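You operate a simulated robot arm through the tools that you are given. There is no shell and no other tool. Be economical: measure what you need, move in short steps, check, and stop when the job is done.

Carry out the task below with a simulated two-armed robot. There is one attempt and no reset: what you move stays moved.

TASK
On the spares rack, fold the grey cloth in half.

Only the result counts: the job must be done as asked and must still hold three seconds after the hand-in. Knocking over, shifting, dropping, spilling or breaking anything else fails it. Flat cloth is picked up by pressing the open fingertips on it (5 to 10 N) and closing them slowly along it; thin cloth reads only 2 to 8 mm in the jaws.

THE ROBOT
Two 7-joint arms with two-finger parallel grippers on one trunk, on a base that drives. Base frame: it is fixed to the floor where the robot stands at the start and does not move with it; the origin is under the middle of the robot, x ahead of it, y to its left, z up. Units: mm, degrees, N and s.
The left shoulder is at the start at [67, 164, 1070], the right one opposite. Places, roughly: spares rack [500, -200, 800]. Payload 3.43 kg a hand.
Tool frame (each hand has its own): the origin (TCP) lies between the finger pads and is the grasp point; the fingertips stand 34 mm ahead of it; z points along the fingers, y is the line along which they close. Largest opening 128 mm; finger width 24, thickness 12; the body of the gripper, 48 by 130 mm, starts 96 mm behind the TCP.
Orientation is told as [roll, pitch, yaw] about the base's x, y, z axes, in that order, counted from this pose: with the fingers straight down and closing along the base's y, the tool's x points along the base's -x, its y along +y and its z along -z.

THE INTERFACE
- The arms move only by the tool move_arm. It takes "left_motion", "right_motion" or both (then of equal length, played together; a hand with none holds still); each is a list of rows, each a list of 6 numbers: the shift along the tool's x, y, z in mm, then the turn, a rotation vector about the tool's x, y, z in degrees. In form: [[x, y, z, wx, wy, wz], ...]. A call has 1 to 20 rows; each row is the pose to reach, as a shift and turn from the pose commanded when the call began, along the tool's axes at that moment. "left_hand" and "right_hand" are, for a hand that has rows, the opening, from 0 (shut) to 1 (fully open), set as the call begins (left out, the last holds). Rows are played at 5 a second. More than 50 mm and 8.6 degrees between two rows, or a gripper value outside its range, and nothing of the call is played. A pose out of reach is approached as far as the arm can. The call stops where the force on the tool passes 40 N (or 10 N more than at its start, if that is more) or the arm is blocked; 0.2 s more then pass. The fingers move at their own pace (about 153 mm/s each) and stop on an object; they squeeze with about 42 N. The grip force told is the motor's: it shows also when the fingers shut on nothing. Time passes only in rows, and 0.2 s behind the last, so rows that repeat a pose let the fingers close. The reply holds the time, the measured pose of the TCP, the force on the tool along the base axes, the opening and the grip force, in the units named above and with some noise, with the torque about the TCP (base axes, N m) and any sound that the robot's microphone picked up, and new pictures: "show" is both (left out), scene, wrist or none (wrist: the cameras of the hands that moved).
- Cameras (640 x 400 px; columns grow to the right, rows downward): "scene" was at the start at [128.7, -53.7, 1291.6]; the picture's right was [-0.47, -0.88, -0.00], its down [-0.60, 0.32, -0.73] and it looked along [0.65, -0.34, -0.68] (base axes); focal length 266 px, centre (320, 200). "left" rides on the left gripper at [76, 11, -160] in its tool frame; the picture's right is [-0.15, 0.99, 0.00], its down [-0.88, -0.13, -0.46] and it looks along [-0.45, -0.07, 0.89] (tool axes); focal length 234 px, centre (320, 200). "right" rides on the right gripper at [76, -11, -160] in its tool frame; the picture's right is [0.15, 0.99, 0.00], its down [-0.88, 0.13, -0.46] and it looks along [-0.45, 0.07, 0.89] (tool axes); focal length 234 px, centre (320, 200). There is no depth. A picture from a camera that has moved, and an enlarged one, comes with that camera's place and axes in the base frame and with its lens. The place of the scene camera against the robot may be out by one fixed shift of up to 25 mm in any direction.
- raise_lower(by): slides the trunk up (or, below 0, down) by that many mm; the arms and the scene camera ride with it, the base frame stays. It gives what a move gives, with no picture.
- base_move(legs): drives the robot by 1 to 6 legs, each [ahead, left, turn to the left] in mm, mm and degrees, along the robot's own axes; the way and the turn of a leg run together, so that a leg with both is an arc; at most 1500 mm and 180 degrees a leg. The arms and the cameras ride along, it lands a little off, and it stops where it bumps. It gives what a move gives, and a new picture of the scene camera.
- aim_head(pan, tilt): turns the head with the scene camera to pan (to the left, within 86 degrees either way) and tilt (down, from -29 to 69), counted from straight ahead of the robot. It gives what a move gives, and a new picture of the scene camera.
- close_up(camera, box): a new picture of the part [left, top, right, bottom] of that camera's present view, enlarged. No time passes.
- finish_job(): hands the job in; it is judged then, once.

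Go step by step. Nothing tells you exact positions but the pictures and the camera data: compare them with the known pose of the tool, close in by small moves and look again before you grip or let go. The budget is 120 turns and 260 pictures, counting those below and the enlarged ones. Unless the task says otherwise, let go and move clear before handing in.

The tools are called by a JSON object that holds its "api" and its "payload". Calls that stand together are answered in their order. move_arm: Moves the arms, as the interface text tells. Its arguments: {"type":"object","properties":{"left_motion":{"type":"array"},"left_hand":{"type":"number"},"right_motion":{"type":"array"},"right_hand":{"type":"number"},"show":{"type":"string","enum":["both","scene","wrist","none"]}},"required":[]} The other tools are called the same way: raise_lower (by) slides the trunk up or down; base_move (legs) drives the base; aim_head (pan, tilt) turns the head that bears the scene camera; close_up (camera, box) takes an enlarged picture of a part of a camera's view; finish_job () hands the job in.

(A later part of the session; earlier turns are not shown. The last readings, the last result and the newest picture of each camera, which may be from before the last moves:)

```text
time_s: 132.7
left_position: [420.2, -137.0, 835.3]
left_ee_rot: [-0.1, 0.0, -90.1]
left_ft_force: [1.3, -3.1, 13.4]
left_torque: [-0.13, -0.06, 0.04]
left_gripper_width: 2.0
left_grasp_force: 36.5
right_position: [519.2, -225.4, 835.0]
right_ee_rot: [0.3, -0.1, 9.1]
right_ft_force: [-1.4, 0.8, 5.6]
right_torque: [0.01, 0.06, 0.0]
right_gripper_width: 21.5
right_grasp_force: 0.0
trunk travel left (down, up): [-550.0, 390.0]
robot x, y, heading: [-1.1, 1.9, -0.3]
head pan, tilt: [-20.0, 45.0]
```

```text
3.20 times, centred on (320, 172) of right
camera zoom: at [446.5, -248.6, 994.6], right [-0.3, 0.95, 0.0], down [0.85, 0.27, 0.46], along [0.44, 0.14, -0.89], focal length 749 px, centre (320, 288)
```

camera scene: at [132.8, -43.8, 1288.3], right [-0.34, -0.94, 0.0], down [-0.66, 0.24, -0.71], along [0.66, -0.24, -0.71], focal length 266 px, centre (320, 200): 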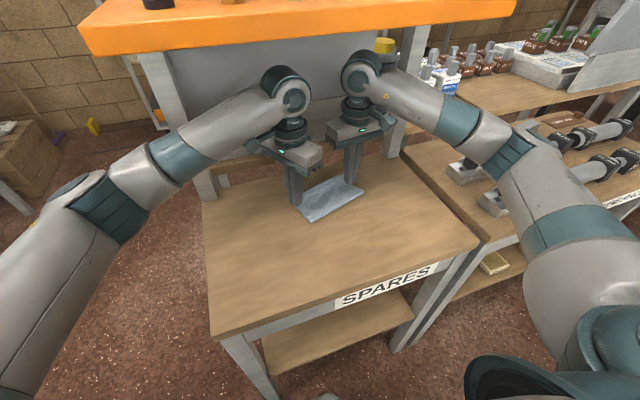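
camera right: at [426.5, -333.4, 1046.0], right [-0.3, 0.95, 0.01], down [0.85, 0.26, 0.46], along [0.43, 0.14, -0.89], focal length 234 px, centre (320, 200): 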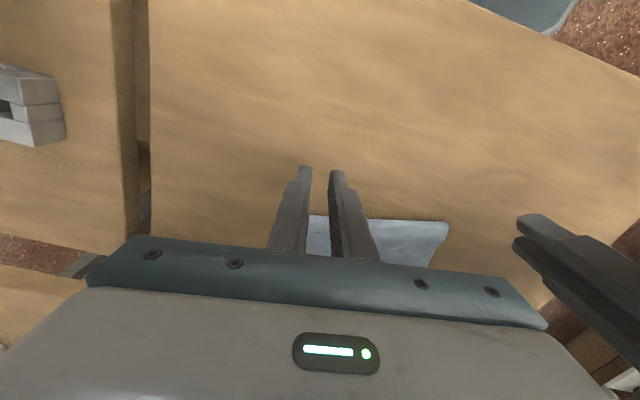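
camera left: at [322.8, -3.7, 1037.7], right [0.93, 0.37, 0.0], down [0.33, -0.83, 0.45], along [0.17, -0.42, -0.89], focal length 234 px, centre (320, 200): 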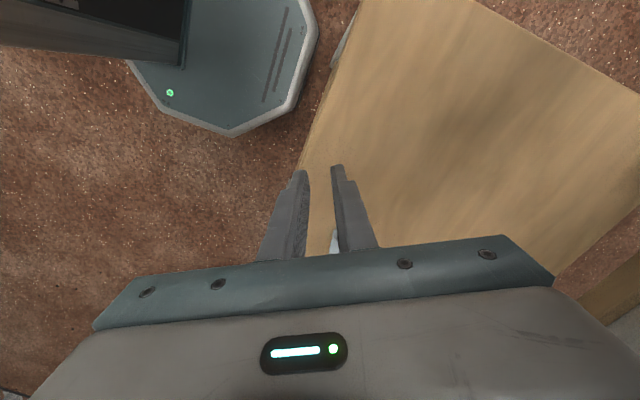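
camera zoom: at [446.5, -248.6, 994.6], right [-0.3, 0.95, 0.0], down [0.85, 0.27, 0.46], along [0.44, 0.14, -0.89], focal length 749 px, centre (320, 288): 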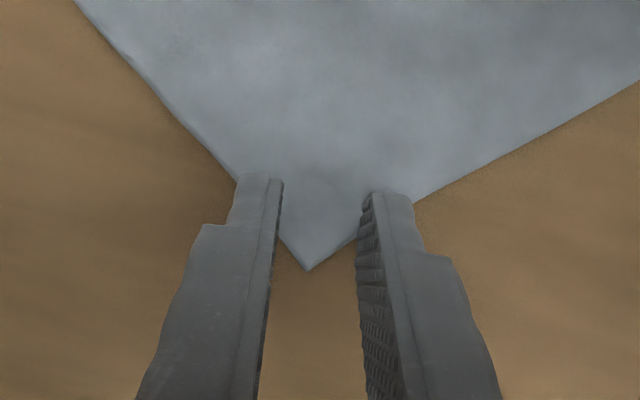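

{"api": "move_arm", "payload": {"right_motion": [[0, 0, 0.8, 0, 0, 0], [0, 0, 0.8, 0, 0, 0]], "right_hand": 0.13, "show": "none"}}

{"api": "move_arm", "payload": {"right_motion": [[0, 0, 0, 0, 0, 0], [0, 0, 0, 0, 0, 0]], "right_hand": 0.08, "show": "none"}}

{"api": "move_arm", "payload": {"right_motion": [[0, 0, 0, 0, 0, 0], [0, 0, 0, 0, 0, 0], [0, 0, 0, 0, 0, 0]], "right_hand": 0.0, "show": "none"}}

{"api": "close_up", "payload": {"camera": "right", "box": [220, 110, 420, 235]}}

```text
time_s: 133.2
left_position: [421.1, -138.9, 835.7]
left_ee_rot: [0.1, 0.0, -90.2]
left_ft_force: [2.3, -1.9, 9.7]
left_torque: [-0.15, -0.05, 0.04]
left_gripper_width: 2.0
left_grasp_force: 36.5
right_position: [519.9, -225.9, 835.5]
right_ee_rot: [0.2, -0.1, 9.2]
right_ft_force: [-0.5, 0.5, 11.7]
right_torque: [-0.08, 0.12, -0.02]
right_gripper_width: 15.7
right_grasp_force: 0.0
trunk travel left (down, up): [-550.0, 390.0]
robot x, y, heading: [-5.4, -3.6, -0.3]
head pan, tilt: [-20.0, 45.0]
```

```text
time_s: 133.8
left_position: [420.7, -137.3, 835.2]
left_ee_rot: [-0.1, 0.0, -90.1]
left_ft_force: [2.7, -2.6, 8.6]
left_torque: [-0.1, -0.05, 0.01]
left_gripper_width: 2.0
left_grasp_force: 37.5
right_position: [520.0, -224.9, 834.4]
right_ee_rot: [0.2, -0.2, 9.1]
right_ft_force: [0.8, -0.3, 14.7]
right_torque: [-0.05, 0.03, -0.02]
right_gripper_width: 8.4
right_grasp_force: 0.1
trunk travel left (down, up): [-550.0, 390.0]
robot x, y, heading: [-2.5, 0.5, -0.2]
head pan, tilt: [-20.0, 45.0]
```

```text
time_s: 134.7
left_position: [421.3, -139.0, 834.8]
left_ee_rot: [0.0, 0.0, -90.1]
left_ft_force: [2.9, -2.7, 5.4]
left_torque: [-0.1, -0.09, 0.0]
left_gripper_width: 2.0
left_grasp_force: 36.2
right_position: [518.9, -225.5, 835.8]
right_ee_rot: [0.3, -0.1, 9.1]
right_ft_force: [0.0, 0.1, 19.0]
right_torque: [-0.06, 0.04, -0.02]
right_gripper_width: 0.1
right_grasp_force: 33.0
trunk travel left (down, up): [-550.0, 390.0]
robot x, y, heading: [-1.4, -3.8, -0.3]
head pan, tilt: [-20.0, 45.0]
```

```text
3.20 times, centred on (320, 172) of right
camera zoom: at [446.5, -248.3, 994.4], right [-0.3, 0.95, 0.0], down [0.85, 0.27, 0.46], along [0.44, 0.14, -0.89], focal length 749 px, centre (320, 288)
```

zoom: 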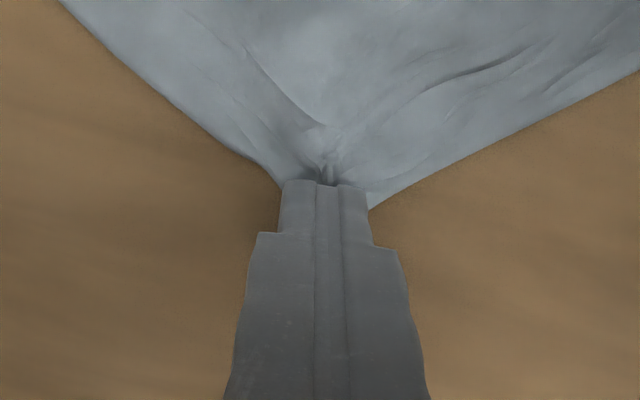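

Empty (0.1 mm), but the cloth is gathered in front of it. I'll reopen, move 10 mm deeper and try again.

{"api": "move_arm", "payload": {"right_motion": [[0, 0, -4, 0, 0, 0], [5, 0, -10, 0, 0, 0], [11, 0, -10, 0, 0, 0], [11, 0, -4, 0, 0, 0], [11, 0, -1, 0, 0, 0], [11, 0, -0.5, 0, 0, 0], [11, 0, -0.5, 0, 0, 0]], "right_hand": 0.22, "show": "none"}}

{"api": "move_arm", "payload": {"right_motion": [[0, 0, 0, 0, 0, 0], [0, 0, 0, 0, 0, 0]], "right_hand": 0.15, "show": "none"}}

{"api": "move_arm", "payload": {"right_motion": [[0, 0, 0, 0, 0, 0], [0, 0, 0, 0, 0, 0]], "right_hand": 0.08, "show": "none"}}

{"api": "move_arm", "payload": {"right_motion": [[0, 0, -0.5, 0, 0, 0], [0, 0, -0.5, 0, 0, 0], [0, 0, -0.5, 0, 0, 0]], "right_hand": 0.0, "show": "none"}}

{"api": "close_up", "payload": {"camera": "right", "box": [220, 110, 420, 235]}}

```text
time_s: 136.2
left_position: [421.3, -137.9, 836.9]
left_ee_rot: [0.0, 0.0, -90.2]
left_ft_force: [-2.9, 1.0, 10.6]
left_torque: [0.01, 0.09, 0.0]
left_gripper_width: 2.0
left_grasp_force: 36.4
right_position: [508.9, -225.8, 836.7]
right_ee_rot: [0.2, -0.2, 9.1]
right_ft_force: [0.2, -1.7, 7.9]
right_torque: [-0.06, -0.01, 0.02]
right_gripper_width: 28.2
right_grasp_force: 0.5
trunk travel left (down, up): [-550.0, 390.0]
robot x, y, heading: [-5.6, 1.3, -0.3]
head pan, tilt: [-20.0, 45.0]
```

```text
time_s: 136.8
left_position: [421.0, -138.0, 834.9]
left_ee_rot: [0.0, 0.0, -90.2]
left_ft_force: [-2.0, 1.0, 10.0]
left_torque: [-0.05, 0.08, 0.01]
left_gripper_width: 2.0
left_grasp_force: 36.3
right_position: [508.2, -225.8, 835.4]
right_ee_rot: [0.2, -0.1, 9.1]
right_ft_force: [-0.6, 1.6, 8.1]
right_torque: [-0.05, 0.02, -0.01]
right_gripper_width: 18.3
right_grasp_force: 0.1
trunk travel left (down, up): [-550.0, 390.0]
robot x, y, heading: [0.0, 1.3, -0.2]
head pan, tilt: [-20.0, 45.0]
```

```text
time_s: 137.4
left_position: [420.6, -137.3, 835.7]
left_ee_rot: [0.0, 0.0, -90.1]
left_ft_force: [0.0, 0.2, 7.8]
left_torque: [-0.04, 0.04, -0.01]
left_gripper_width: 2.0
left_grasp_force: 36.2
right_position: [507.4, -224.8, 835.2]
right_ee_rot: [0.1, -0.1, 9.1]
right_ft_force: [-1.1, 1.7, 9.9]
right_torque: [0.04, -0.01, -0.03]
right_gripper_width: 9.1
right_grasp_force: 0.0
trunk travel left (down, up): [-550.0, 390.0]
robot x, y, heading: [-2.1, 3.4, -0.1]
head pan, tilt: [-20.0, 45.0]
```

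```text
time_s: 138.2
left_position: [420.3, -138.1, 834.9]
left_ee_rot: [0.0, 0.0, -90.1]
left_ft_force: [-0.8, -0.1, 8.8]
left_torque: [-0.07, 0.0, 0.01]
left_gripper_width: 1.6
left_grasp_force: 36.8
right_position: [509.4, -226.4, 835.0]
right_ee_rot: [0.3, 0.1, 9.0]
right_ft_force: [0.7, 0.9, 7.6]
right_torque: [0.0, -0.03, 0.0]
right_gripper_width: 0.0
right_grasp_force: 33.3
trunk travel left (down, up): [-550.0, 390.0]
robot x, y, heading: [1.5, -1.5, -0.1]
head pan, tilt: [-20.0, 45.0]
```

```text
3.20 times, centred on (320, 172) of right
camera zoom: at [435.8, -249.6, 994.6], right [-0.3, 0.95, 0.0], down [0.85, 0.27, 0.46], along [0.43, 0.14, -0.89], focal length 749 px, centre (320, 288)
```

zoom: 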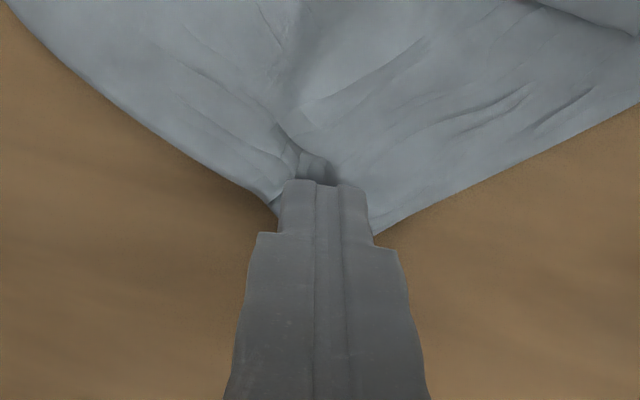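

Again empty. The grips that held were pressed to 15–20 N, so I'll repeat it more firmly.

{"api": "move_arm", "payload": {"right_motion": [[0, 0, -4, 0, 0, 0], [2, 0, -10, 0, 0, 0], [4, 0, -10, 0, 0, 0], [4, 0, -4, 0, 0, 0], [4, 0, 0.5, 0, 0, 0], [4, 0, 1.5, 0, 0, 0], [4, 0, 1.8, 0, 0, 0]], "right_hand": 0.24, "show": "none"}}

{"api": "move_arm", "payload": {"right_motion": [[0, 0, 0, 0, 0, 0], [0, 0, 0, 0, 0, 0]], "right_hand": 0.18, "show": "none"}}

{"api": "move_arm", "payload": {"right_motion": [[0, 0, 0, 0, 0, 0], [0, 0, 0, 0, 0, 0]], "right_hand": 0.12, "show": "none"}}

{"api": "move_arm", "payload": {"right_motion": [[0, 0, 0, 0, 0, 0], [0, 0, 0, 0, 0, 0]], "right_hand": 0.06, "show": "none"}}

{"api": "close_up", "payload": {"camera": "right", "box": [220, 110, 420, 235]}}

```text
time_s: 139.8
left_position: [420.1, -138.6, 835.7]
left_ee_rot: [0.0, 0.0, -90.1]
left_ft_force: [0.7, -0.8, 2.6]
left_torque: [-0.05, -0.05, 0.03]
left_gripper_width: 2.0
left_grasp_force: 36.7
right_position: [503.3, -226.1, 835.7]
right_ee_rot: [0.2, -0.2, 9.2]
right_ft_force: [-5.6, -0.2, 21.3]
right_torque: [-0.31, 0.11, -0.09]
right_gripper_width: 30.5
right_grasp_force: 0.1
trunk travel left (down, up): [-550.0, 390.0]
robot x, y, heading: [-4.4, -2.2, -0.3]
head pan, tilt: [-20.0, 45.0]
```

```text
time_s: 140.4
left_position: [420.8, -137.2, 836.6]
left_ee_rot: [0.0, 0.0, -90.1]
left_ft_force: [0.8, -1.5, 0.5]
left_torque: [-0.03, -0.01, -0.01]
left_gripper_width: 1.8
left_grasp_force: 37.1
right_position: [503.5, -227.8, 836.0]
right_ee_rot: [0.2, -0.2, 9.0]
right_ft_force: [0.7, -1.6, 28.9]
right_torque: [-0.34, -0.14, 0.0]
right_gripper_width: 22.3
right_grasp_force: 0.0
trunk travel left (down, up): [-550.0, 390.0]
robot x, y, heading: [-2.5, -1.7, -0.5]
head pan, tilt: [-20.0, 45.0]
```

```text
time_s: 141.1
left_position: [420.2, -138.4, 837.2]
left_ee_rot: [0.1, 0.0, -90.2]
left_ft_force: [2.0, -1.2, -0.3]
left_torque: [-0.07, -0.05, 0.01]
left_gripper_width: 2.1
left_grasp_force: 36.7
right_position: [505.5, -226.7, 835.8]
right_ee_rot: [0.3, -0.2, 9.0]
right_ft_force: [2.5, -3.7, 35.0]
right_torque: [-0.32, -0.19, 0.08]
right_gripper_width: 15.7
right_grasp_force: 0.1
trunk travel left (down, up): [-550.0, 390.0]
robot x, y, heading: [-2.0, 0.9, -0.2]
head pan, tilt: [-20.0, 45.0]
```

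```text
time_s: 141.7
left_position: [419.4, -136.4, 837.0]
left_ee_rot: [0.1, -0.1, -90.1]
left_ft_force: [2.5, -2.5, 0.5]
left_torque: [-0.09, -0.08, 0.05]
left_gripper_width: 2.2
left_grasp_force: 36.6
right_position: [504.2, -225.1, 835.1]
right_ee_rot: [0.4, -0.2, 9.1]
right_ft_force: [-1.6, 5.8, 37.8]
right_torque: [0.07, -0.02, 0.04]
right_gripper_width: 5.7
right_grasp_force: 0.1
trunk travel left (down, up): [-550.0, 390.0]
robot x, y, heading: [-2.9, -1.0, -0.3]
head pan, tilt: [-20.0, 45.0]
```

```text
3.20 times, centred on (320, 172) of right
camera zoom: at [430.5, -249.0, 994.2], right [-0.3, 0.95, 0.0], down [0.85, 0.27, 0.46], along [0.44, 0.14, -0.89], focal length 749 px, centre (320, 288)
```

zoom: 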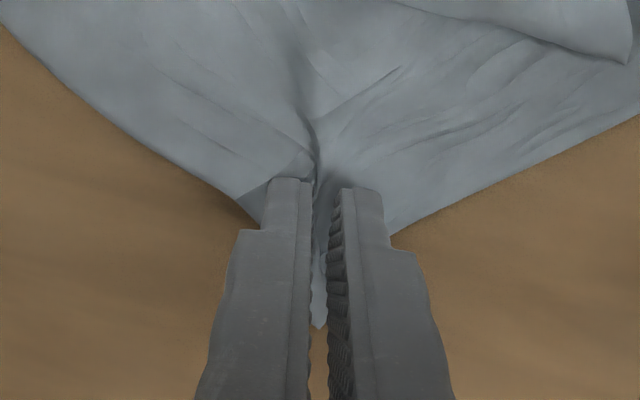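

A ridge is between the pads now. I'll ease the pressure and shut.

{"api": "move_arm", "payload": {"right_motion": [[0, 0, -0.8, 0, 0, 0], [0, 0, -0.8, 0, 0, 0], [0, 0, -0.8, 0, 0, 0]], "right_hand": 0.0, "show": "none"}}

{"api": "move_arm", "payload": {"right_motion": [[0, 0, -10, 0, 0, 0], [0, 0, -25, 0, 0, 0], [0, 0, -40, 0, 0, 0], [0, 0, -40, 0, 0, 0]], "left_motion": [[0, 0, -10, 0, 0, 0], [0, 0, -25, 0, 0, 0], [0, 0, -40, 0, 0, 0], [0, 0, -40, 0, 0, 0]], "show": "none"}}

{"api": "close_up", "payload": {"camera": "scene", "box": [250, 150, 430, 263]}}

```text
time_s: 142.4
left_position: [421.1, -137.4, 835.6]
left_ee_rot: [0.1, -0.1, -90.1]
left_ft_force: [4.4, -4.7, 0.9]
left_torque: [-0.18, -0.15, 0.04]
left_gripper_width: 2.0
left_grasp_force: 37.0
right_position: [505.1, -226.3, 835.7]
right_ee_rot: [0.2, -0.2, 9.1]
right_ft_force: [-3.3, 5.4, 30.6]
right_torque: [0.14, 0.02, 0.02]
right_gripper_width: 2.0
right_grasp_force: 37.1
trunk travel left (down, up): [-550.0, 390.0]
robot x, y, heading: [1.4, 2.8, 0.1]
head pan, tilt: [-20.0, 45.0]
```

```text
time_s: 143.4
left_position: [422.2, -138.1, 875.1]
left_ee_rot: [-0.1, 0.1, -90.1]
left_ft_force: [4.9, -4.4, 0.6]
left_torque: [-0.19, -0.19, 0.06]
left_gripper_width: 2.0
left_grasp_force: 37.1
right_position: [504.3, -228.6, 873.5]
right_ee_rot: [0.4, 0.1, 9.1]
right_ft_force: [-5.3, 4.7, -0.1]
right_torque: [0.13, 0.2, 0.01]
right_gripper_width: 1.8
right_grasp_force: 36.3
trunk travel left (down, up): [-550.0, 390.0]
robot x, y, heading: [-0.1, 2.5, -0.4]
head pan, tilt: [-20.0, 45.0]
```

```text
3.54 times, centred on (340, 206) of scene
camera zoom: at [133.0, -43.7, 1288.2], right [-0.34, -0.94, 0.0], down [-0.66, 0.24, -0.71], along [0.66, -0.24, -0.71], focal length 941 px, centre (249, 177)
```

zoom: 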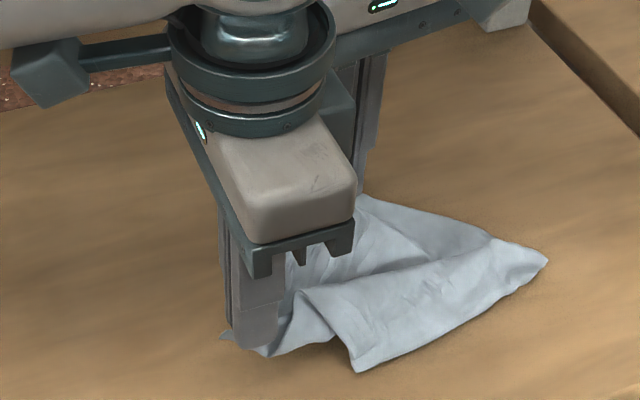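

Both far corners are held. I'll bring the hands side by side (118 mm apart) while rising, so the cloth can hang.

{"api": "move_arm", "payload": {"right_motion": [[8, -3, -8, 0, 0, 0], [17, -6, -16, 0, 0, 0], [26, -9, -24, 0, 0, 0], [35, -12, -32, 0, 0, 0], [44, -15, -40, 0, 0, 0], [52, -17, -50, 0, 0, 0], [52, -17, -60, 0, 0, 0]], "left_motion": [[0, 5, -8, 0, 0, 0], [1, 11, -16, 0, 0, 0], [1, 16, -24, 0, 0, 0], [2, 22, -32, 0, 0, 0], [2, 28, -40, 0, 0, 0], [3, 33, -50, 0, 0, 0], [3, 33, -60, 0, 0, 0]], "show": "none"}}

{"api": "raise_lower", "payload": {"by": 90}}

{"api": "aim_head", "payload": {"pan": -22, "tilt": 45}}

```text
time_s: 144.3
left_position: [432.9, -139.7, 901.2]
left_ee_rot: [-0.3, -0.1, -91.3]
left_ft_force: [-3.1, 0.9, -0.5]
left_torque: [-0.13, -0.57, -0.19]
left_gripper_width: 1.8
left_grasp_force: 37.0
right_position: [481.8, -242.1, 900.7]
right_ee_rot: [0.4, -0.1, 8.1]
right_ft_force: [4.7, -0.5, 1.1]
right_torque: [0.2, 0.6, -0.26]
right_gripper_width: 1.8
right_grasp_force: 37.1
trunk travel left (down, up): [-550.0, 390.0]
robot x, y, heading: [-4.1, 0.1, -0.1]
head pan, tilt: [-20.0, 45.0]
stopped in row 4 (left hand): the force on the tool passed its limit (the readings are from after the stop); the commanded pose is now the measured one
```

```text
time_s: 145.0
left_position: [427.7, -142.7, 932.3]
left_ee_rot: [-0.8, 0.3, -92.0]
left_ft_force: [-2.5, -0.2, 1.8]
left_torque: [-0.17, -0.44, -0.14]
left_gripper_width: 2.0
left_grasp_force: 37.0
right_position: [473.1, -245.1, 916.9]
right_ee_rot: [-0.2, 1.7, 8.4]
right_ft_force: [3.8, 0.1, -2.9]
right_torque: [-0.07, 0.36, -0.22]
right_gripper_width: 1.8
right_grasp_force: 36.6
trunk travel left (down, up): [-583.0, 357.0]
robot x, y, heading: [-4.9, -3.3, -0.2]
head pan, tilt: [-20.0, 45.0]
stopped: the force on the tool passed its limit (the readings are from after the stop); the commanded pose is now the measured one
```

```text
time_s: 145.6
left_position: [428.6, -143.2, 930.7]
left_ee_rot: [-0.8, 0.4, -92.1]
left_ft_force: [-5.1, 1.0, 4.1]
left_torque: [-0.28, -0.59, -0.17]
left_gripper_width: 2.0
left_grasp_force: 37.3
right_position: [474.4, -244.1, 917.4]
right_ee_rot: [-0.1, 1.5, 8.4]
right_ft_force: [5.7, -0.7, -3.4]
right_torque: [0.03, 0.48, -0.29]
right_gripper_width: 2.1
right_grasp_force: 36.1
trunk travel left (down, up): [-583.0, 357.0]
robot x, y, heading: [-3.4, 0.8, -0.4]
head pan, tilt: [-22.0, 45.0]
camera scene: at [131.9, -50.0, 1320.9], right [-0.38, -0.93, 0.0], down [-0.66, 0.27, -0.71], along [0.65, -0.27, -0.71], focal length 266 px, centre (320, 200)
```

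scene: 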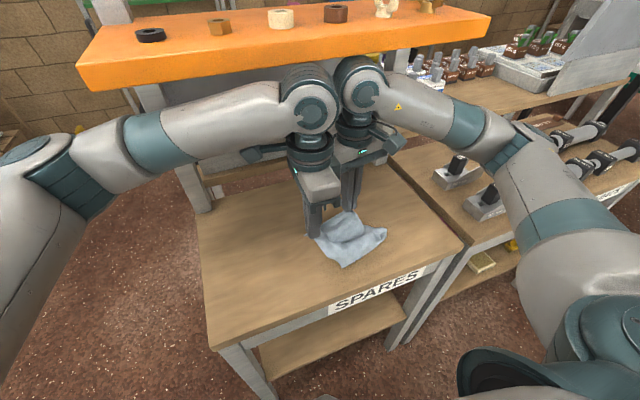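

The wrists are crowding each other (the shelf items are still fine). I'll lean both hands outward about 10° so the wrists separate, while moving the tips to face each other.

{"api": "move_arm", "payload": {"right_motion": [[0, -3, 0, -2.5, -0.4, 0], [3, -6, 0, -5, -0.8, 0], [6, -8, 0, -7.5, -1.2, 0], [10, -10, 0, -10, -1.6, 0], [10, -10, 0, -10, -1.6, 0]], "left_motion": [[0, 0, 0, 0, -2.5, 0], [1, 3, 0, 0, -5, 0], [2, 6, 0, 0, -7.5, 0], [3, 10, 0, 0, -10, 0], [3, 10, 0, 0, -10, 0]], "show": "scene"}}

```text
time_s: 146.8
left_position: [437.8, -138.8, 931.9]
left_ee_rot: [-0.8, -9.8, -91.9]
left_ft_force: [-0.9, 0.3, -1.2]
left_torque: [0.01, 0.02, 0.0]
left_gripper_width: 1.9
left_grasp_force: 36.5
right_position: [466.3, -253.6, 919.9]
right_ee_rot: [9.8, -0.2, 8.3]
right_ft_force: [0.7, 0.4, 0.1]
right_torque: [0.0, -0.03, 0.01]
right_gripper_width: 1.8
right_grasp_force: 36.5
trunk travel left (down, up): [-583.0, 357.0]
robot x, y, heading: [-6.0, -0.3, -0.2]
head pan, tilt: [-22.0, 45.0]
camera scene: at [131.1, -46.4, 1321.4], right [-0.38, -0.93, 0.0], down [-0.65, 0.27, -0.71], along [0.65, -0.27, -0.71], focal length 266 px, centre (320, 200)
```

scene: 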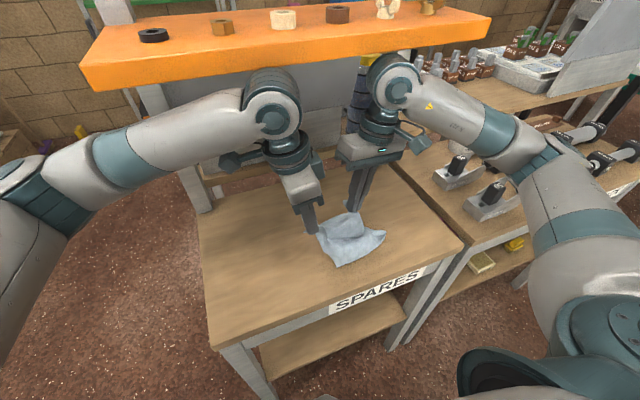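

That separated them. Now I'll level the tips at x≈445 and raise the trunk so the cloth hangs free.

{"api": "move_arm", "payload": {"right_motion": [[10, 0, -5, 0, 0, 0], [20, 0, -12, 0, 0, 0], [20, 0, -25, 0, 0, 0], [20, 0, -38, 0, 0, 0], [20, 0, -38, 0, 0, 0]], "left_motion": [[0, 3, 0, 0, 0, 0], [0, 7, 0, 0, 0, 0], [0, 7, -13, 0, 0, 0], [0, 7, -26, 0, 0, 0], [0, 7, -26, 0, 0, 0]], "show": "none"}}

{"api": "raise_lower", "payload": {"by": 80}}

{"api": "aim_head", "payload": {"pan": -25, "tilt": 45}}

```text
time_s: 148.0
left_position: [441.0, -132.9, 950.1]
left_ee_rot: [-1.2, -9.4, -92.1]
left_ft_force: [0.0, -6.6, 0.1]
left_torque: [-0.2, 0.0, 0.02]
left_gripper_width: 1.9
left_grasp_force: 36.8
right_position: [445.8, -262.8, 955.7]
right_ee_rot: [9.8, -0.2, 8.5]
right_ft_force: [1.0, 6.6, 0.1]
right_torque: [0.19, 0.01, -0.08]
right_gripper_width: 1.8
right_grasp_force: 37.0
trunk travel left (down, up): [-583.0, 357.0]
robot x, y, heading: [-4.7, -1.0, 0.0]
head pan, tilt: [-22.0, 45.0]
```

```text
time_s: 149.1
left_position: [399.7, -129.6, 962.3]
left_ee_rot: [-10.7, -8.9, -91.3]
left_ft_force: [9.9, -18.5, 13.5]
left_torque: [-0.89, -0.29, 0.23]
left_gripper_width: 2.2
left_grasp_force: 36.8
right_position: [437.1, -258.6, 1036.4]
right_ee_rot: [9.8, 0.2, 8.9]
right_ft_force: [-10.0, 18.6, -12.7]
right_torque: [0.59, 0.46, 0.28]
right_gripper_width: 1.5
right_grasp_force: 36.5
trunk travel left (down, up): [-659.0, 281.0]
robot x, y, heading: [-9.2, 0.0, -0.3]
head pan, tilt: [-22.0, 45.0]
stopped: the arm was blocked; the commanded pose is now the measured one
```

```text
time_s: 149.7
left_position: [401.2, -129.7, 963.0]
left_ee_rot: [-10.4, -8.9, -91.1]
left_ft_force: [9.8, -21.4, 14.9]
left_torque: [-0.98, -0.29, 0.29]
left_gripper_width: 2.1
left_grasp_force: 36.4
right_position: [437.4, -261.6, 1035.2]
right_ee_rot: [9.7, -0.2, 8.7]
right_ft_force: [-9.6, 21.4, -14.5]
right_torque: [0.64, 0.5, 0.32]
right_gripper_width: 1.6
right_grasp_force: 36.3
trunk travel left (down, up): [-659.0, 281.0]
robot x, y, heading: [-4.4, -0.5, -0.3]
head pan, tilt: [-25.0, 45.0]
camera scene: at [119.5, -48.0, 1398.7], right [-0.43, -0.9, 0.0], down [-0.64, 0.3, -0.71], along [0.64, -0.3, -0.7], focal length 266 px, centre (320, 200)
```

scene: 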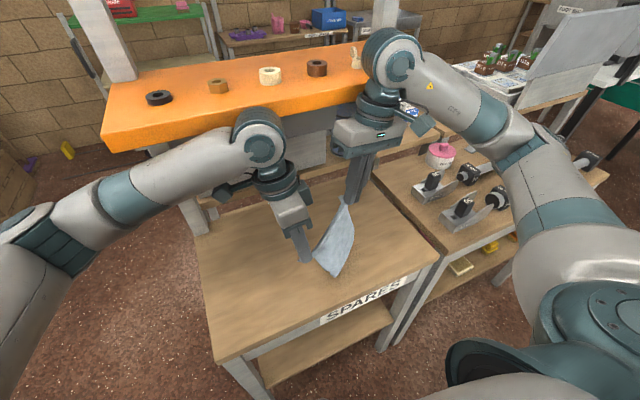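

The left wrist has met the underside of the shelf. I'll lower the trunk again at once and look.

{"api": "raise_lower", "payload": {"by": -60}}

{"api": "aim_head", "payload": {"pan": -20, "tilt": 25}}

```text
time_s: 150.7
left_position: [406.8, -131.0, 900.1]
left_ee_rot: [-10.9, -8.7, -90.9]
left_ft_force: [10.2, -22.3, 14.9]
left_torque: [-1.0, -0.34, 0.28]
left_gripper_width: 2.0
left_grasp_force: 36.3
right_position: [443.5, -262.2, 971.4]
right_ee_rot: [9.8, 0.1, 8.6]
right_ft_force: [-11.2, 22.8, -15.0]
right_torque: [0.66, 0.49, 0.3]
right_gripper_width: 1.5
right_grasp_force: 36.2
trunk travel left (down, up): [-599.0, 341.0]
robot x, y, heading: [-4.3, 2.0, -0.5]
head pan, tilt: [-25.0, 45.0]
```

```text
time_s: 151.6
left_position: [407.5, -131.6, 899.2]
left_ee_rot: [-10.9, -8.7, -91.0]
left_ft_force: [10.8, -23.4, 15.7]
left_torque: [-1.07, -0.33, 0.33]
left_gripper_width: 1.9
left_grasp_force: 36.0
right_position: [443.8, -262.7, 972.7]
right_ee_rot: [9.7, 0.0, 8.6]
right_ft_force: [-11.8, 24.1, -16.0]
right_torque: [0.7, 0.53, 0.31]
right_gripper_width: 1.6
right_grasp_force: 36.9
trunk travel left (down, up): [-599.0, 341.0]
robot x, y, heading: [-3.6, -1.5, -0.0]
head pan, tilt: [-20.0, 25.0]
camera scene: at [140.5, -47.5, 1368.1], right [-0.35, -0.94, 0.0], down [-0.4, 0.15, -0.91], along [0.85, -0.31, -0.42], focal length 266 px, centre (320, 200)
```

scene: 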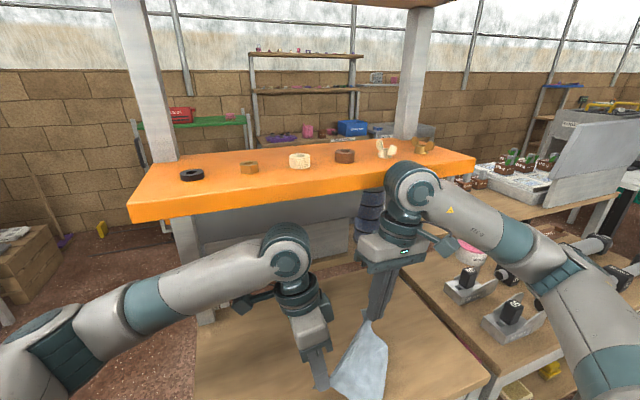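

Everything on the shelf is still in place. I'll relieve the stretch by levelling the hands: left up and squared, right down.

{"api": "move_arm", "payload": {"right_motion": [[0, 0, 8, 0, 0, 0], [0, 0, 16, 0, 0, 0], [0, 0, 22, 0, 0, 0], [0, 0, 22, 0, 0, 0]], "left_motion": [[0, 6, -13, -3, 0, 0], [0, 13, -26, -6, 0, 0], [0, 20, -40, -10, 0, 0], [0, 28, -48, -10, 0, 0]], "show": "none"}}

{"api": "aim_head", "payload": {"pan": -24, "tilt": 48}}

```text
time_s: 152.6
left_position: [444.0, -124.8, 941.0]
left_ee_rot: [-0.9, -8.5, -91.1]
left_ft_force: [0.7, 0.2, 0.7]
left_torque: [0.0, 0.06, 0.01]
left_gripper_width: 2.1
left_grasp_force: 36.9
right_position: [444.1, -259.6, 950.0]
right_ee_rot: [9.7, 0.0, 8.5]
right_ft_force: [-0.5, 0.6, -1.1]
right_torque: [-0.01, -0.01, 0.0]
right_gripper_width: 1.6
right_grasp_force: 36.4
trunk travel left (down, up): [-599.0, 341.0]
robot x, y, heading: [-4.8, 1.5, -0.6]
head pan, tilt: [-20.0, 25.0]
```

```text
time_s: 153.4
left_position: [443.6, -125.0, 941.0]
left_ee_rot: [-0.9, -8.5, -91.0]
left_ft_force: [-0.1, -0.2, -0.3]
left_torque: [0.0, 0.03, -0.02]
left_gripper_width: 1.9
left_grasp_force: 37.3
right_position: [443.5, -259.5, 949.2]
right_ee_rot: [9.8, 0.0, 8.4]
right_ft_force: [0.3, 0.9, 0.7]
right_torque: [-0.01, -0.04, -0.04]
right_gripper_width: 1.6
right_grasp_force: 36.2
trunk travel left (down, up): [-599.0, 341.0]
robot x, y, heading: [-4.5, 0.3, -0.5]
head pan, tilt: [-24.0, 48.0]
camera scene: at [125.9, -47.9, 1333.5], right [-0.41, -0.91, 0.0], down [-0.68, 0.31, -0.67], along [0.61, -0.28, -0.74], focal length 266 px, centre (320, 200)
```

scene: 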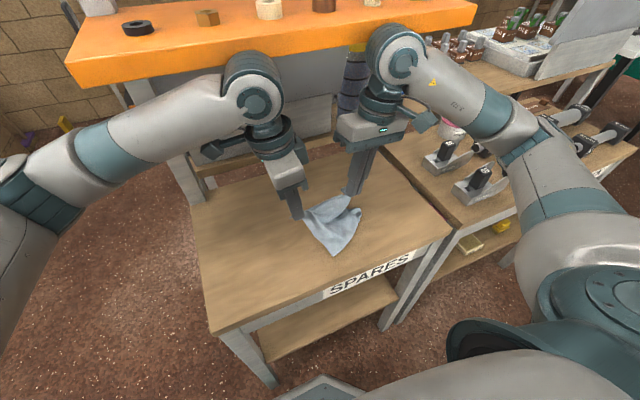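

I see the way out: the pinched edge points forward (+x). If I drag the cloth ahead and then draw the hands back over it, the cloth ends up lying ahead of the hands, and a final fold forward leaves no curl. First I'll lower the trunk and move both hands ahead, low under the shelf.

{"api": "raise_lower", "payload": {"by": -49}}

{"api": "move_arm", "payload": {"right_motion": [[0, 0, 12, 0, 0, 0], [-15, -2, 24, 0, 0, 0], [-40, -6, 26, 0, 0, 0], [-65, -10, 26, 0, 0, 0], [-90, -14, 26, 0, 0, 0], [-115, -17, 26, 0, 0, 0], [-140, -21, 26, 0, 0, 0], [-165, -25, 26, 0, 0, 0], [-190, -29, 26, 0, 0, 0], [-210, -32, 26, 0, 0, 0], [-210, -32, 26, 0, 0, 0]], "left_motion": [[0, 0, 10, 0, 0, 0], [0, 15, 18, 0, 0, 0], [0, 40, 20, 0, 0, 0], [0, 65, 20, 0, 0, 0], [0, 90, 20, 0, 0, 0], [0, 115, 20, 0, 0, 0], [0, 140, 20, 0, 0, 0], [0, 165, 20, 0, 0, 0], [0, 190, 20, 0, 0, 0], [0, 210, 20, 0, 0, 0], [0, 210, 20, 0, 0, 0]], "show": "scene"}}

```text
time_s: 154.3
left_position: [443.7, -125.4, 891.5]
left_ee_rot: [-0.9, -8.5, -91.0]
left_ft_force: [-0.7, -0.1, -0.1]
left_torque: [0.03, 0.02, 0.01]
left_gripper_width: 2.1
left_grasp_force: 36.4
right_position: [442.2, -259.3, 901.4]
right_ee_rot: [9.7, -0.1, 8.3]
right_ft_force: [0.2, 0.1, 0.1]
right_torque: [-0.01, 0.0, -0.05]
right_gripper_width: 1.5
right_grasp_force: 35.9
trunk travel left (down, up): [-550.0, 390.0]
robot x, y, heading: [-5.7, -1.6, -0.3]
head pan, tilt: [-24.0, 48.0]
```

```text
time_s: 156.8
left_position: [652.2, -133.2, 869.5]
left_ee_rot: [-0.9, -8.6, -91.0]
left_ft_force: [-0.1, -0.5, -0.9]
left_torque: [0.01, 0.05, 0.03]
left_gripper_width: 1.8
left_grasp_force: 36.2
right_position: [654.3, -254.6, 870.9]
right_ee_rot: [9.8, -0.1, 8.5]
right_ft_force: [0.2, 0.4, 0.0]
right_torque: [-0.03, 0.03, 0.03]
right_gripper_width: 1.5
right_grasp_force: 35.8
trunk travel left (down, up): [-550.0, 390.0]
robot x, y, heading: [-5.1, 1.7, -0.3]
head pan, tilt: [-24.0, 48.0]
camera scene: at [125.5, -47.9, 1284.5], right [-0.41, -0.91, 0.0], down [-0.68, 0.31, -0.67], along [0.61, -0.27, -0.74], focal length 266 px, centre (320, 200)
```

scene: 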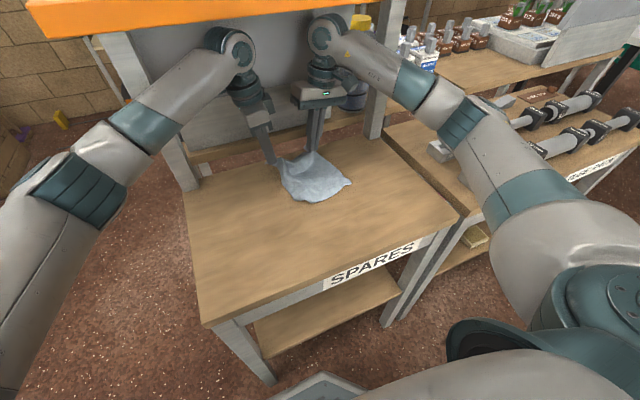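

Both hands are ahead with the cloth trailing behind. A closer look at its state before drawing back over it:

{"api": "close_up", "payload": {"camera": "scene", "box": [240, 130, 380, 217]}}

```text
4.57 times, centred on (310, 174) of scene
camera zoom: at [125.5, -47.9, 1284.5], right [-0.41, -0.91, 0.0], down [-0.68, 0.31, -0.67], along [0.61, -0.27, -0.74], focal length 1216 px, centre (366, 321)
```

zoom: 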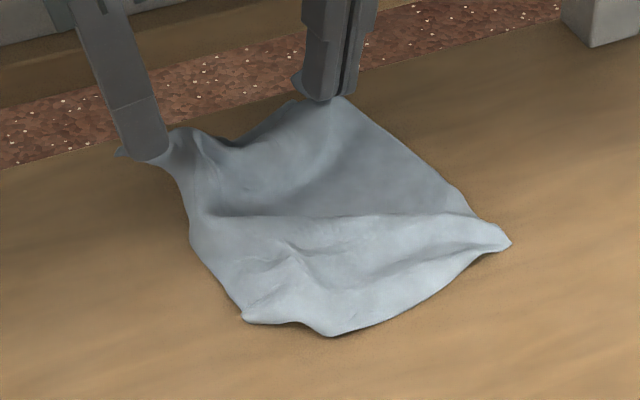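

The cloth is spread well behind the hands. Now I'll draw both hands back over it to x≈403, so it flips to lie ahead of them.

{"api": "move_arm", "payload": {"right_motion": [[12, 2, -8, 0, 0, 0], [35, 5, -14, 0, 0, 0], [60, 9, -20, 0, 0, 0], [85, 13, -26, 0, 0, 0], [110, 17, -32, 0, 0, 0], [135, 20, -34, 0, 0, 0], [160, 24, -32, 0, 0, 0], [185, 28, -26, 0, 0, 0], [205, 31, -18, 0, 0, 0], [225, 34, -10, 0, 0, 0], [245, 37, 0, 0, 0, 0], [245, 37, 0, 0, 0, 0]], "left_motion": [[0, -12, -8, 0, 0, 0], [0, -35, -14, 0, 0, 0], [0, -60, -20, 0, 0, 0], [0, -85, -26, 0, 0, 0], [0, -110, -32, 0, 0, 0], [0, -135, -34, 0, 0, 0], [0, -160, -32, 0, 0, 0], [0, -185, -26, 0, 0, 0], [0, -205, -18, 0, 0, 0], [0, -225, -10, 0, 0, 0], [0, -248, 0, 0, 0, 0], [0, -248, 0, 0, 0, 0]], "show": "none"}}

{"api": "close_up", "payload": {"camera": "scene", "box": [240, 130, 420, 243]}}

```text
time_s: 159.3
left_position: [405.7, -126.3, 872.8]
left_ee_rot: [-1.0, -8.6, -91.0]
left_ft_force: [0.5, -0.3, -0.5]
left_torque: [0.0, 0.01, 0.01]
left_gripper_width: 1.8
left_grasp_force: 37.2
right_position: [406.6, -255.6, 876.0]
right_ee_rot: [9.8, 0.1, 8.5]
right_ft_force: [0.1, 0.2, 0.6]
right_torque: [0.02, 0.0, 0.0]
right_gripper_width: 1.5
right_grasp_force: 36.3
trunk travel left (down, up): [-550.0, 390.0]
robot x, y, heading: [-4.0, 1.5, -0.1]
head pan, tilt: [-24.0, 48.0]
```

```text
3.54 times, centred on (330, 186) of scene
camera zoom: at [126.3, -47.8, 1284.4], right [-0.41, -0.91, 0.0], down [-0.68, 0.31, -0.67], along [0.61, -0.27, -0.74], focal length 941 px, centre (285, 248)
```

zoom: 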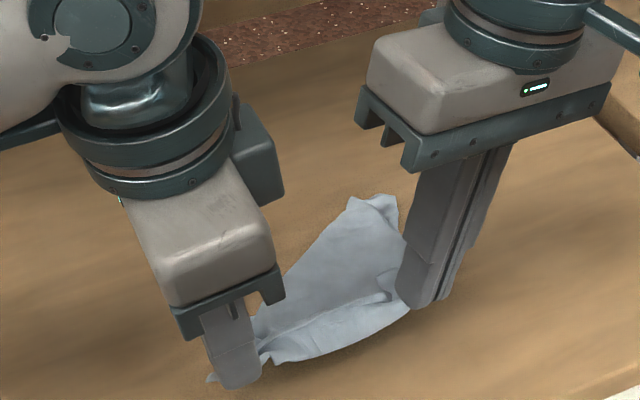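

The cloth now lies ahead of the hands. I'll drive the base back 60 mm to draw it flat.

{"api": "base_move", "payload": {"legs": [[-60, 0, 0]]}}

{"api": "close_up", "payload": {"camera": "scene", "box": [240, 120, 420, 233]}}

{"api": "close_up", "payload": {"camera": "left", "box": [240, 80, 560, 280]}}

```text
time_s: 160.3
left_position: [344.5, -126.6, 872.9]
left_ee_rot: [-0.8, -8.6, -90.9]
left_ft_force: [-0.5, -0.1, 1.0]
left_torque: [0.01, -0.02, 0.01]
left_gripper_width: 1.9
left_grasp_force: 36.5
right_position: [346.7, -255.6, 877.1]
right_ee_rot: [9.8, 0.0, 8.5]
right_ft_force: [-0.3, -0.6, 0.4]
right_torque: [-0.01, -0.03, -0.05]
right_gripper_width: 1.7
right_grasp_force: 36.3
trunk travel left (down, up): [-550.0, 390.0]
robot x, y, heading: [-68.8, 3.2, -0.1]
head pan, tilt: [-24.0, 48.0]
camera scene: at [64.1, -47.6, 1284.6], right [-0.41, -0.91, 0.0], down [-0.68, 0.31, -0.67], along [0.61, -0.27, -0.74], focal length 266 px, centre (320, 200)
```

scene: 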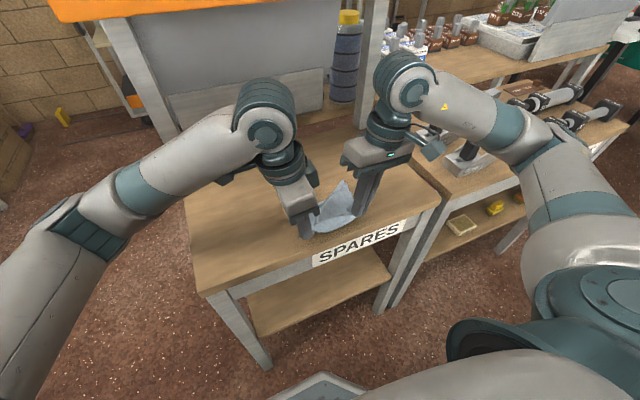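

```text
3.54 times, centred on (330, 176) of scene
camera zoom: at [64.1, -47.6, 1284.6], right [-0.41, -0.91, 0.0], down [-0.68, 0.31, -0.67], along [0.61, -0.27, -0.74], focal length 941 px, centre (285, 283)
```

zoom: 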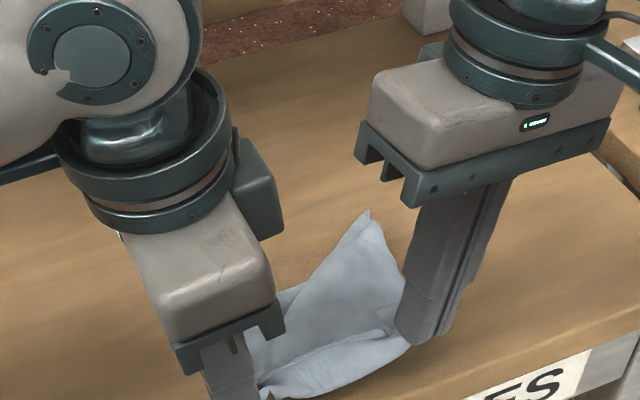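

```text
2.00 times, centred on (400, 180) of left
camera zoom: at [360.0, -27.6, 1020.1], right [0.99, -0.16, 0.01], down [-0.14, -0.8, 0.58], along [-0.09, -0.58, -0.81], focal length 468 px, centre (160, 240)
```

zoom: 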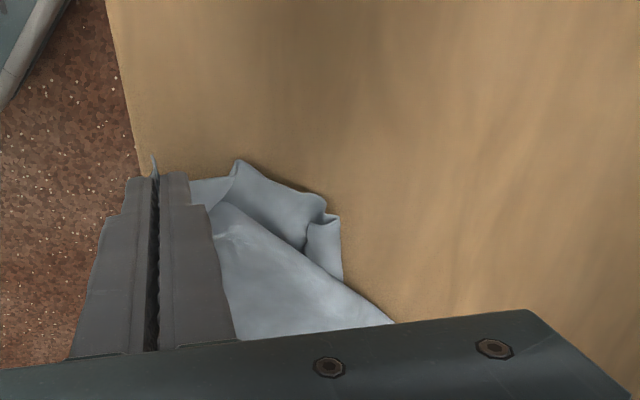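

The left front corner is still tucked under. Here, clear of the shelf, I can let the cloth hang: I'll lean both wrists back toward the robot and raise the trunk so gravity straightens everything.

{"api": "move_arm", "payload": {"right_motion": [[0, 0, 0, 1.1, -7.4, 0], [0, 0, 0, 2.2, -14.8, 0], [0, 0, 0, 2.2, -14.8, 0]], "left_motion": [[0, 0, 0, -7.5, 0, 0], [0, 0, 0, -15, 0, 0], [0, 0, 0, -15, 0, 0]], "show": "none"}}

{"api": "raise_lower", "payload": {"by": 145}}

{"api": "aim_head", "payload": {"pan": -24, "tilt": 52}}

```text
time_s: 161.1
left_position: [346.9, -126.6, 872.2]
left_ee_rot: [14.1, -8.6, -91.0]
left_ft_force: [0.2, 0.0, 0.4]
left_torque: [0.03, -0.01, -0.02]
left_gripper_width: 1.9
left_grasp_force: 36.8
right_position: [364.4, -258.9, 877.7]
right_ee_rot: [7.9, -14.6, 6.3]
right_ft_force: [0.3, 0.0, 0.3]
right_torque: [0.0, 0.0, -0.04]
right_gripper_width: 1.5
right_grasp_force: 36.1
right hand out of reach, approached as far as the arm can: row 2, 3
trunk travel left (down, up): [-550.0, 390.0]
robot x, y, heading: [-65.8, 4.1, -0.2]
head pan, tilt: [-24.0, 48.0]
```

```text
time_s: 162.8
left_position: [346.0, -127.6, 1017.9]
left_ee_rot: [14.1, -8.6, -90.9]
left_ft_force: [-0.5, -0.2, 0.3]
left_torque: [0.03, 0.02, 0.01]
left_gripper_width: 1.9
left_grasp_force: 36.7
right_position: [364.8, -257.4, 1023.0]
right_ee_rot: [7.9, -14.6, 6.3]
right_ft_force: [0.7, -0.3, -0.6]
right_torque: [0.04, 0.0, -0.01]
right_gripper_width: 1.4
right_grasp_force: 36.7
trunk travel left (down, up): [-695.0, 245.0]
robot x, y, heading: [-62.2, 2.0, -0.3]
head pan, tilt: [-24.0, 48.0]
```

```text
time_s: 163.5
left_position: [345.9, -126.4, 1018.5]
left_ee_rot: [14.1, -8.6, -91.0]
left_ft_force: [-0.5, 0.1, 0.3]
left_torque: [0.03, 0.03, -0.03]
left_gripper_width: 1.9
left_grasp_force: 36.4
right_position: [363.3, -258.1, 1023.5]
right_ee_rot: [7.9, -14.5, 6.3]
right_ft_force: [-0.2, 1.2, -0.3]
right_torque: [0.0, 0.03, -0.01]
right_gripper_width: 1.3
right_grasp_force: 36.3
trunk travel left (down, up): [-695.0, 245.0]
robot x, y, heading: [-63.7, 0.3, -0.2]
head pan, tilt: [-24.0, 52.0]
camera scene: at [62.6, -46.2, 1424.1], right [-0.41, -0.91, 0.0], down [-0.72, 0.32, -0.62], along [0.56, -0.25, -0.79], focal length 266 px, centre (320, 200)
```

scene: 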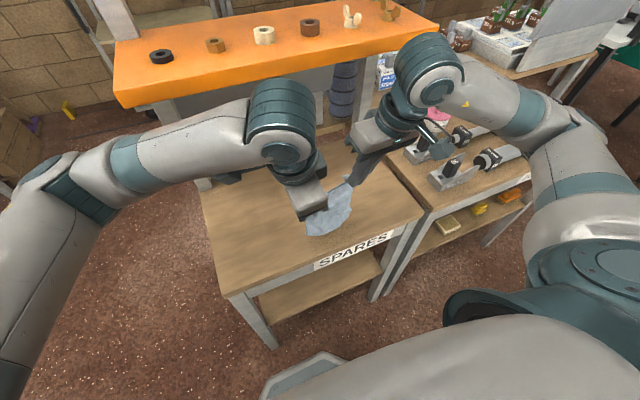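

{"api": "close_up", "payload": {"camera": "scene", "box": [270, 150, 410, 237]}}

{"api": "close_up", "payload": {"camera": "left", "box": [240, 80, 560, 280]}}

```text
4.57 times, centred on (340, 194) of scene
camera zoom: at [62.6, -46.2, 1424.1], right [-0.41, -0.91, 0.0], down [-0.72, 0.32, -0.62], along [0.56, -0.25, -0.79], focal length 1216 px, centre (229, 230)
```

zoom: 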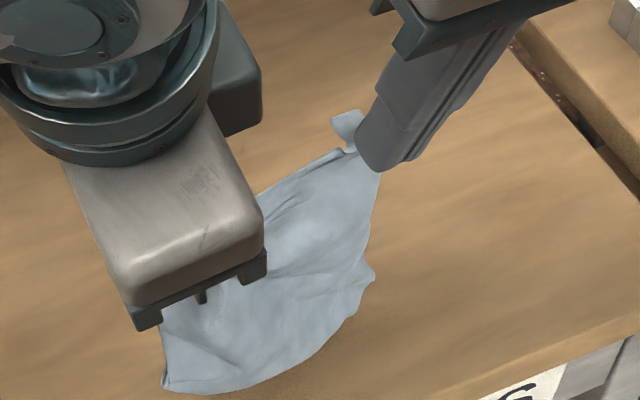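

```text
2.00 times, centred on (400, 180) of left
camera zoom: at [319.7, -27.4, 1162.5], right [0.96, -0.13, 0.26], down [-0.25, -0.81, 0.54], along [0.14, -0.58, -0.8], focal length 468 px, centre (160, 240)
```

zoom: 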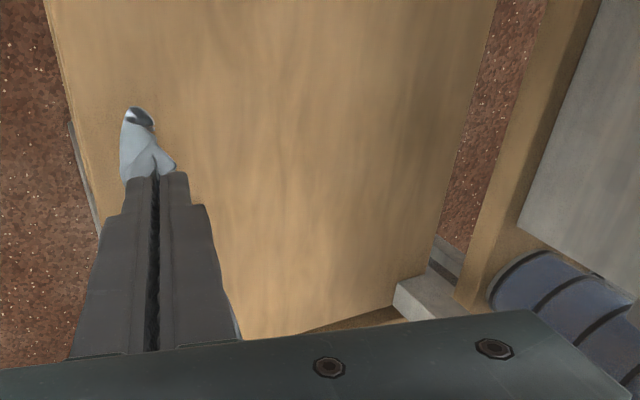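

The cloth hangs as a clean sheet. Table front is at x≈330, so I'll square the hands, drive ahead 100 mm so its bottom edge comes down at x≈465, then lower until it touches.

{"api": "move_arm", "payload": {"left_motion": [[0, 9, 0, 0, 0, 0], [0, 18, 0, 0, 0, 0], [0, 18, 0, 0, 0, 0]], "show": "none"}}

{"api": "base_move", "payload": {"legs": [[100, 0, 0]]}}

{"api": "raise_lower", "payload": {"by": -20}}

{"api": "close_up", "payload": {"camera": "scene", "box": [270, 120, 410, 207]}}

```text
time_s: 164.3
left_position: [362.0, -126.0, 1022.5]
left_ee_rot: [14.1, -8.6, -90.9]
left_ft_force: [0.6, 0.5, -0.2]
left_torque: [0.04, 0.02, 0.01]
left_gripper_width: 1.9
left_grasp_force: 37.0
right_position: [364.3, -257.3, 1024.2]
right_ee_rot: [7.9, -14.6, 6.3]
right_ft_force: [0.4, 0.2, 0.2]
right_torque: [0.03, 0.02, 0.01]
right_gripper_width: 1.5
right_grasp_force: 36.2
trunk travel left (down, up): [-695.0, 245.0]
robot x, y, heading: [-63.4, 4.5, -0.1]
head pan, tilt: [-24.0, 52.0]
```

```text
time_s: 165.3
left_position: [409.8, -124.4, 1018.4]
left_ee_rot: [13.8, -8.4, -92.0]
left_ft_force: [-0.1, 0.1, 0.8]
left_torque: [0.01, 0.04, 0.01]
left_gripper_width: 1.9
left_grasp_force: 36.7
right_position: [424.4, -252.8, 1026.5]
right_ee_rot: [7.9, -14.9, 6.8]
right_ft_force: [0.4, -0.2, -0.5]
right_torque: [0.01, -0.03, -0.01]
right_gripper_width: 1.4
right_grasp_force: 36.4
trunk travel left (down, up): [-695.0, 245.0]
robot x, y, heading: [0.5, 1.7, -0.0]
head pan, tilt: [-24.0, 52.0]
stopped in leg 1: the robot was blocked; the commanded pose is now the measured one
camera scene: at [117.3, -43.3, 1424.9], right [-0.4, -0.91, 0.0], down [-0.72, 0.32, -0.62], along [0.57, -0.25, -0.78], focal length 266 px, centre (320, 200)
```

scene: 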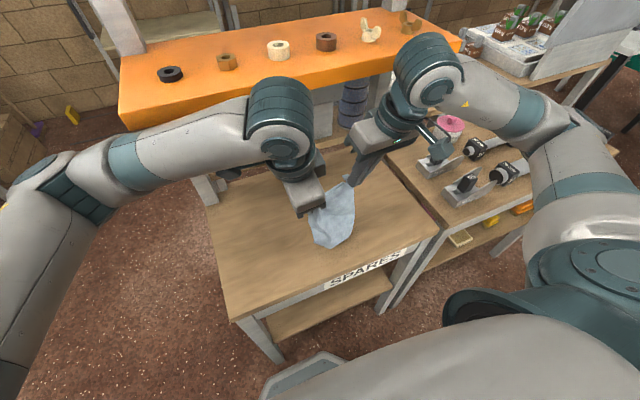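

```text
time_s: 166.0
left_position: [418.7, -125.7, 995.6]
left_ee_rot: [13.6, -8.3, -91.7]
left_ft_force: [0.1, -0.4, -0.6]
left_torque: [0.01, 0.0, 0.0]
left_gripper_width: 2.0
left_grasp_force: 36.7
right_position: [430.6, -255.3, 1004.6]
right_ee_rot: [7.9, -14.7, 6.5]
right_ft_force: [0.9, 0.6, -0.9]
right_torque: [0.01, -0.03, -0.02]
right_gripper_width: 1.7
right_grasp_force: 35.9
trunk travel left (down, up): [-675.0, 265.0]
robot x, y, heading: [1.7, -1.9, 0.1]
head pan, tilt: [-24.0, 52.0]
```

```text
4.57 times, centred on (340, 164) of scene
camera zoom: at [126.3, -45.0, 1404.5], right [-0.41, -0.91, 0.0], down [-0.72, 0.32, -0.62], along [0.56, -0.25, -0.79], focal length 1216 px, centre (229, 367)
```

zoom: 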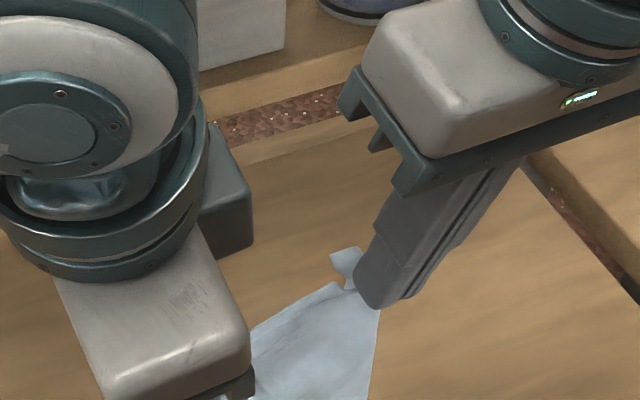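

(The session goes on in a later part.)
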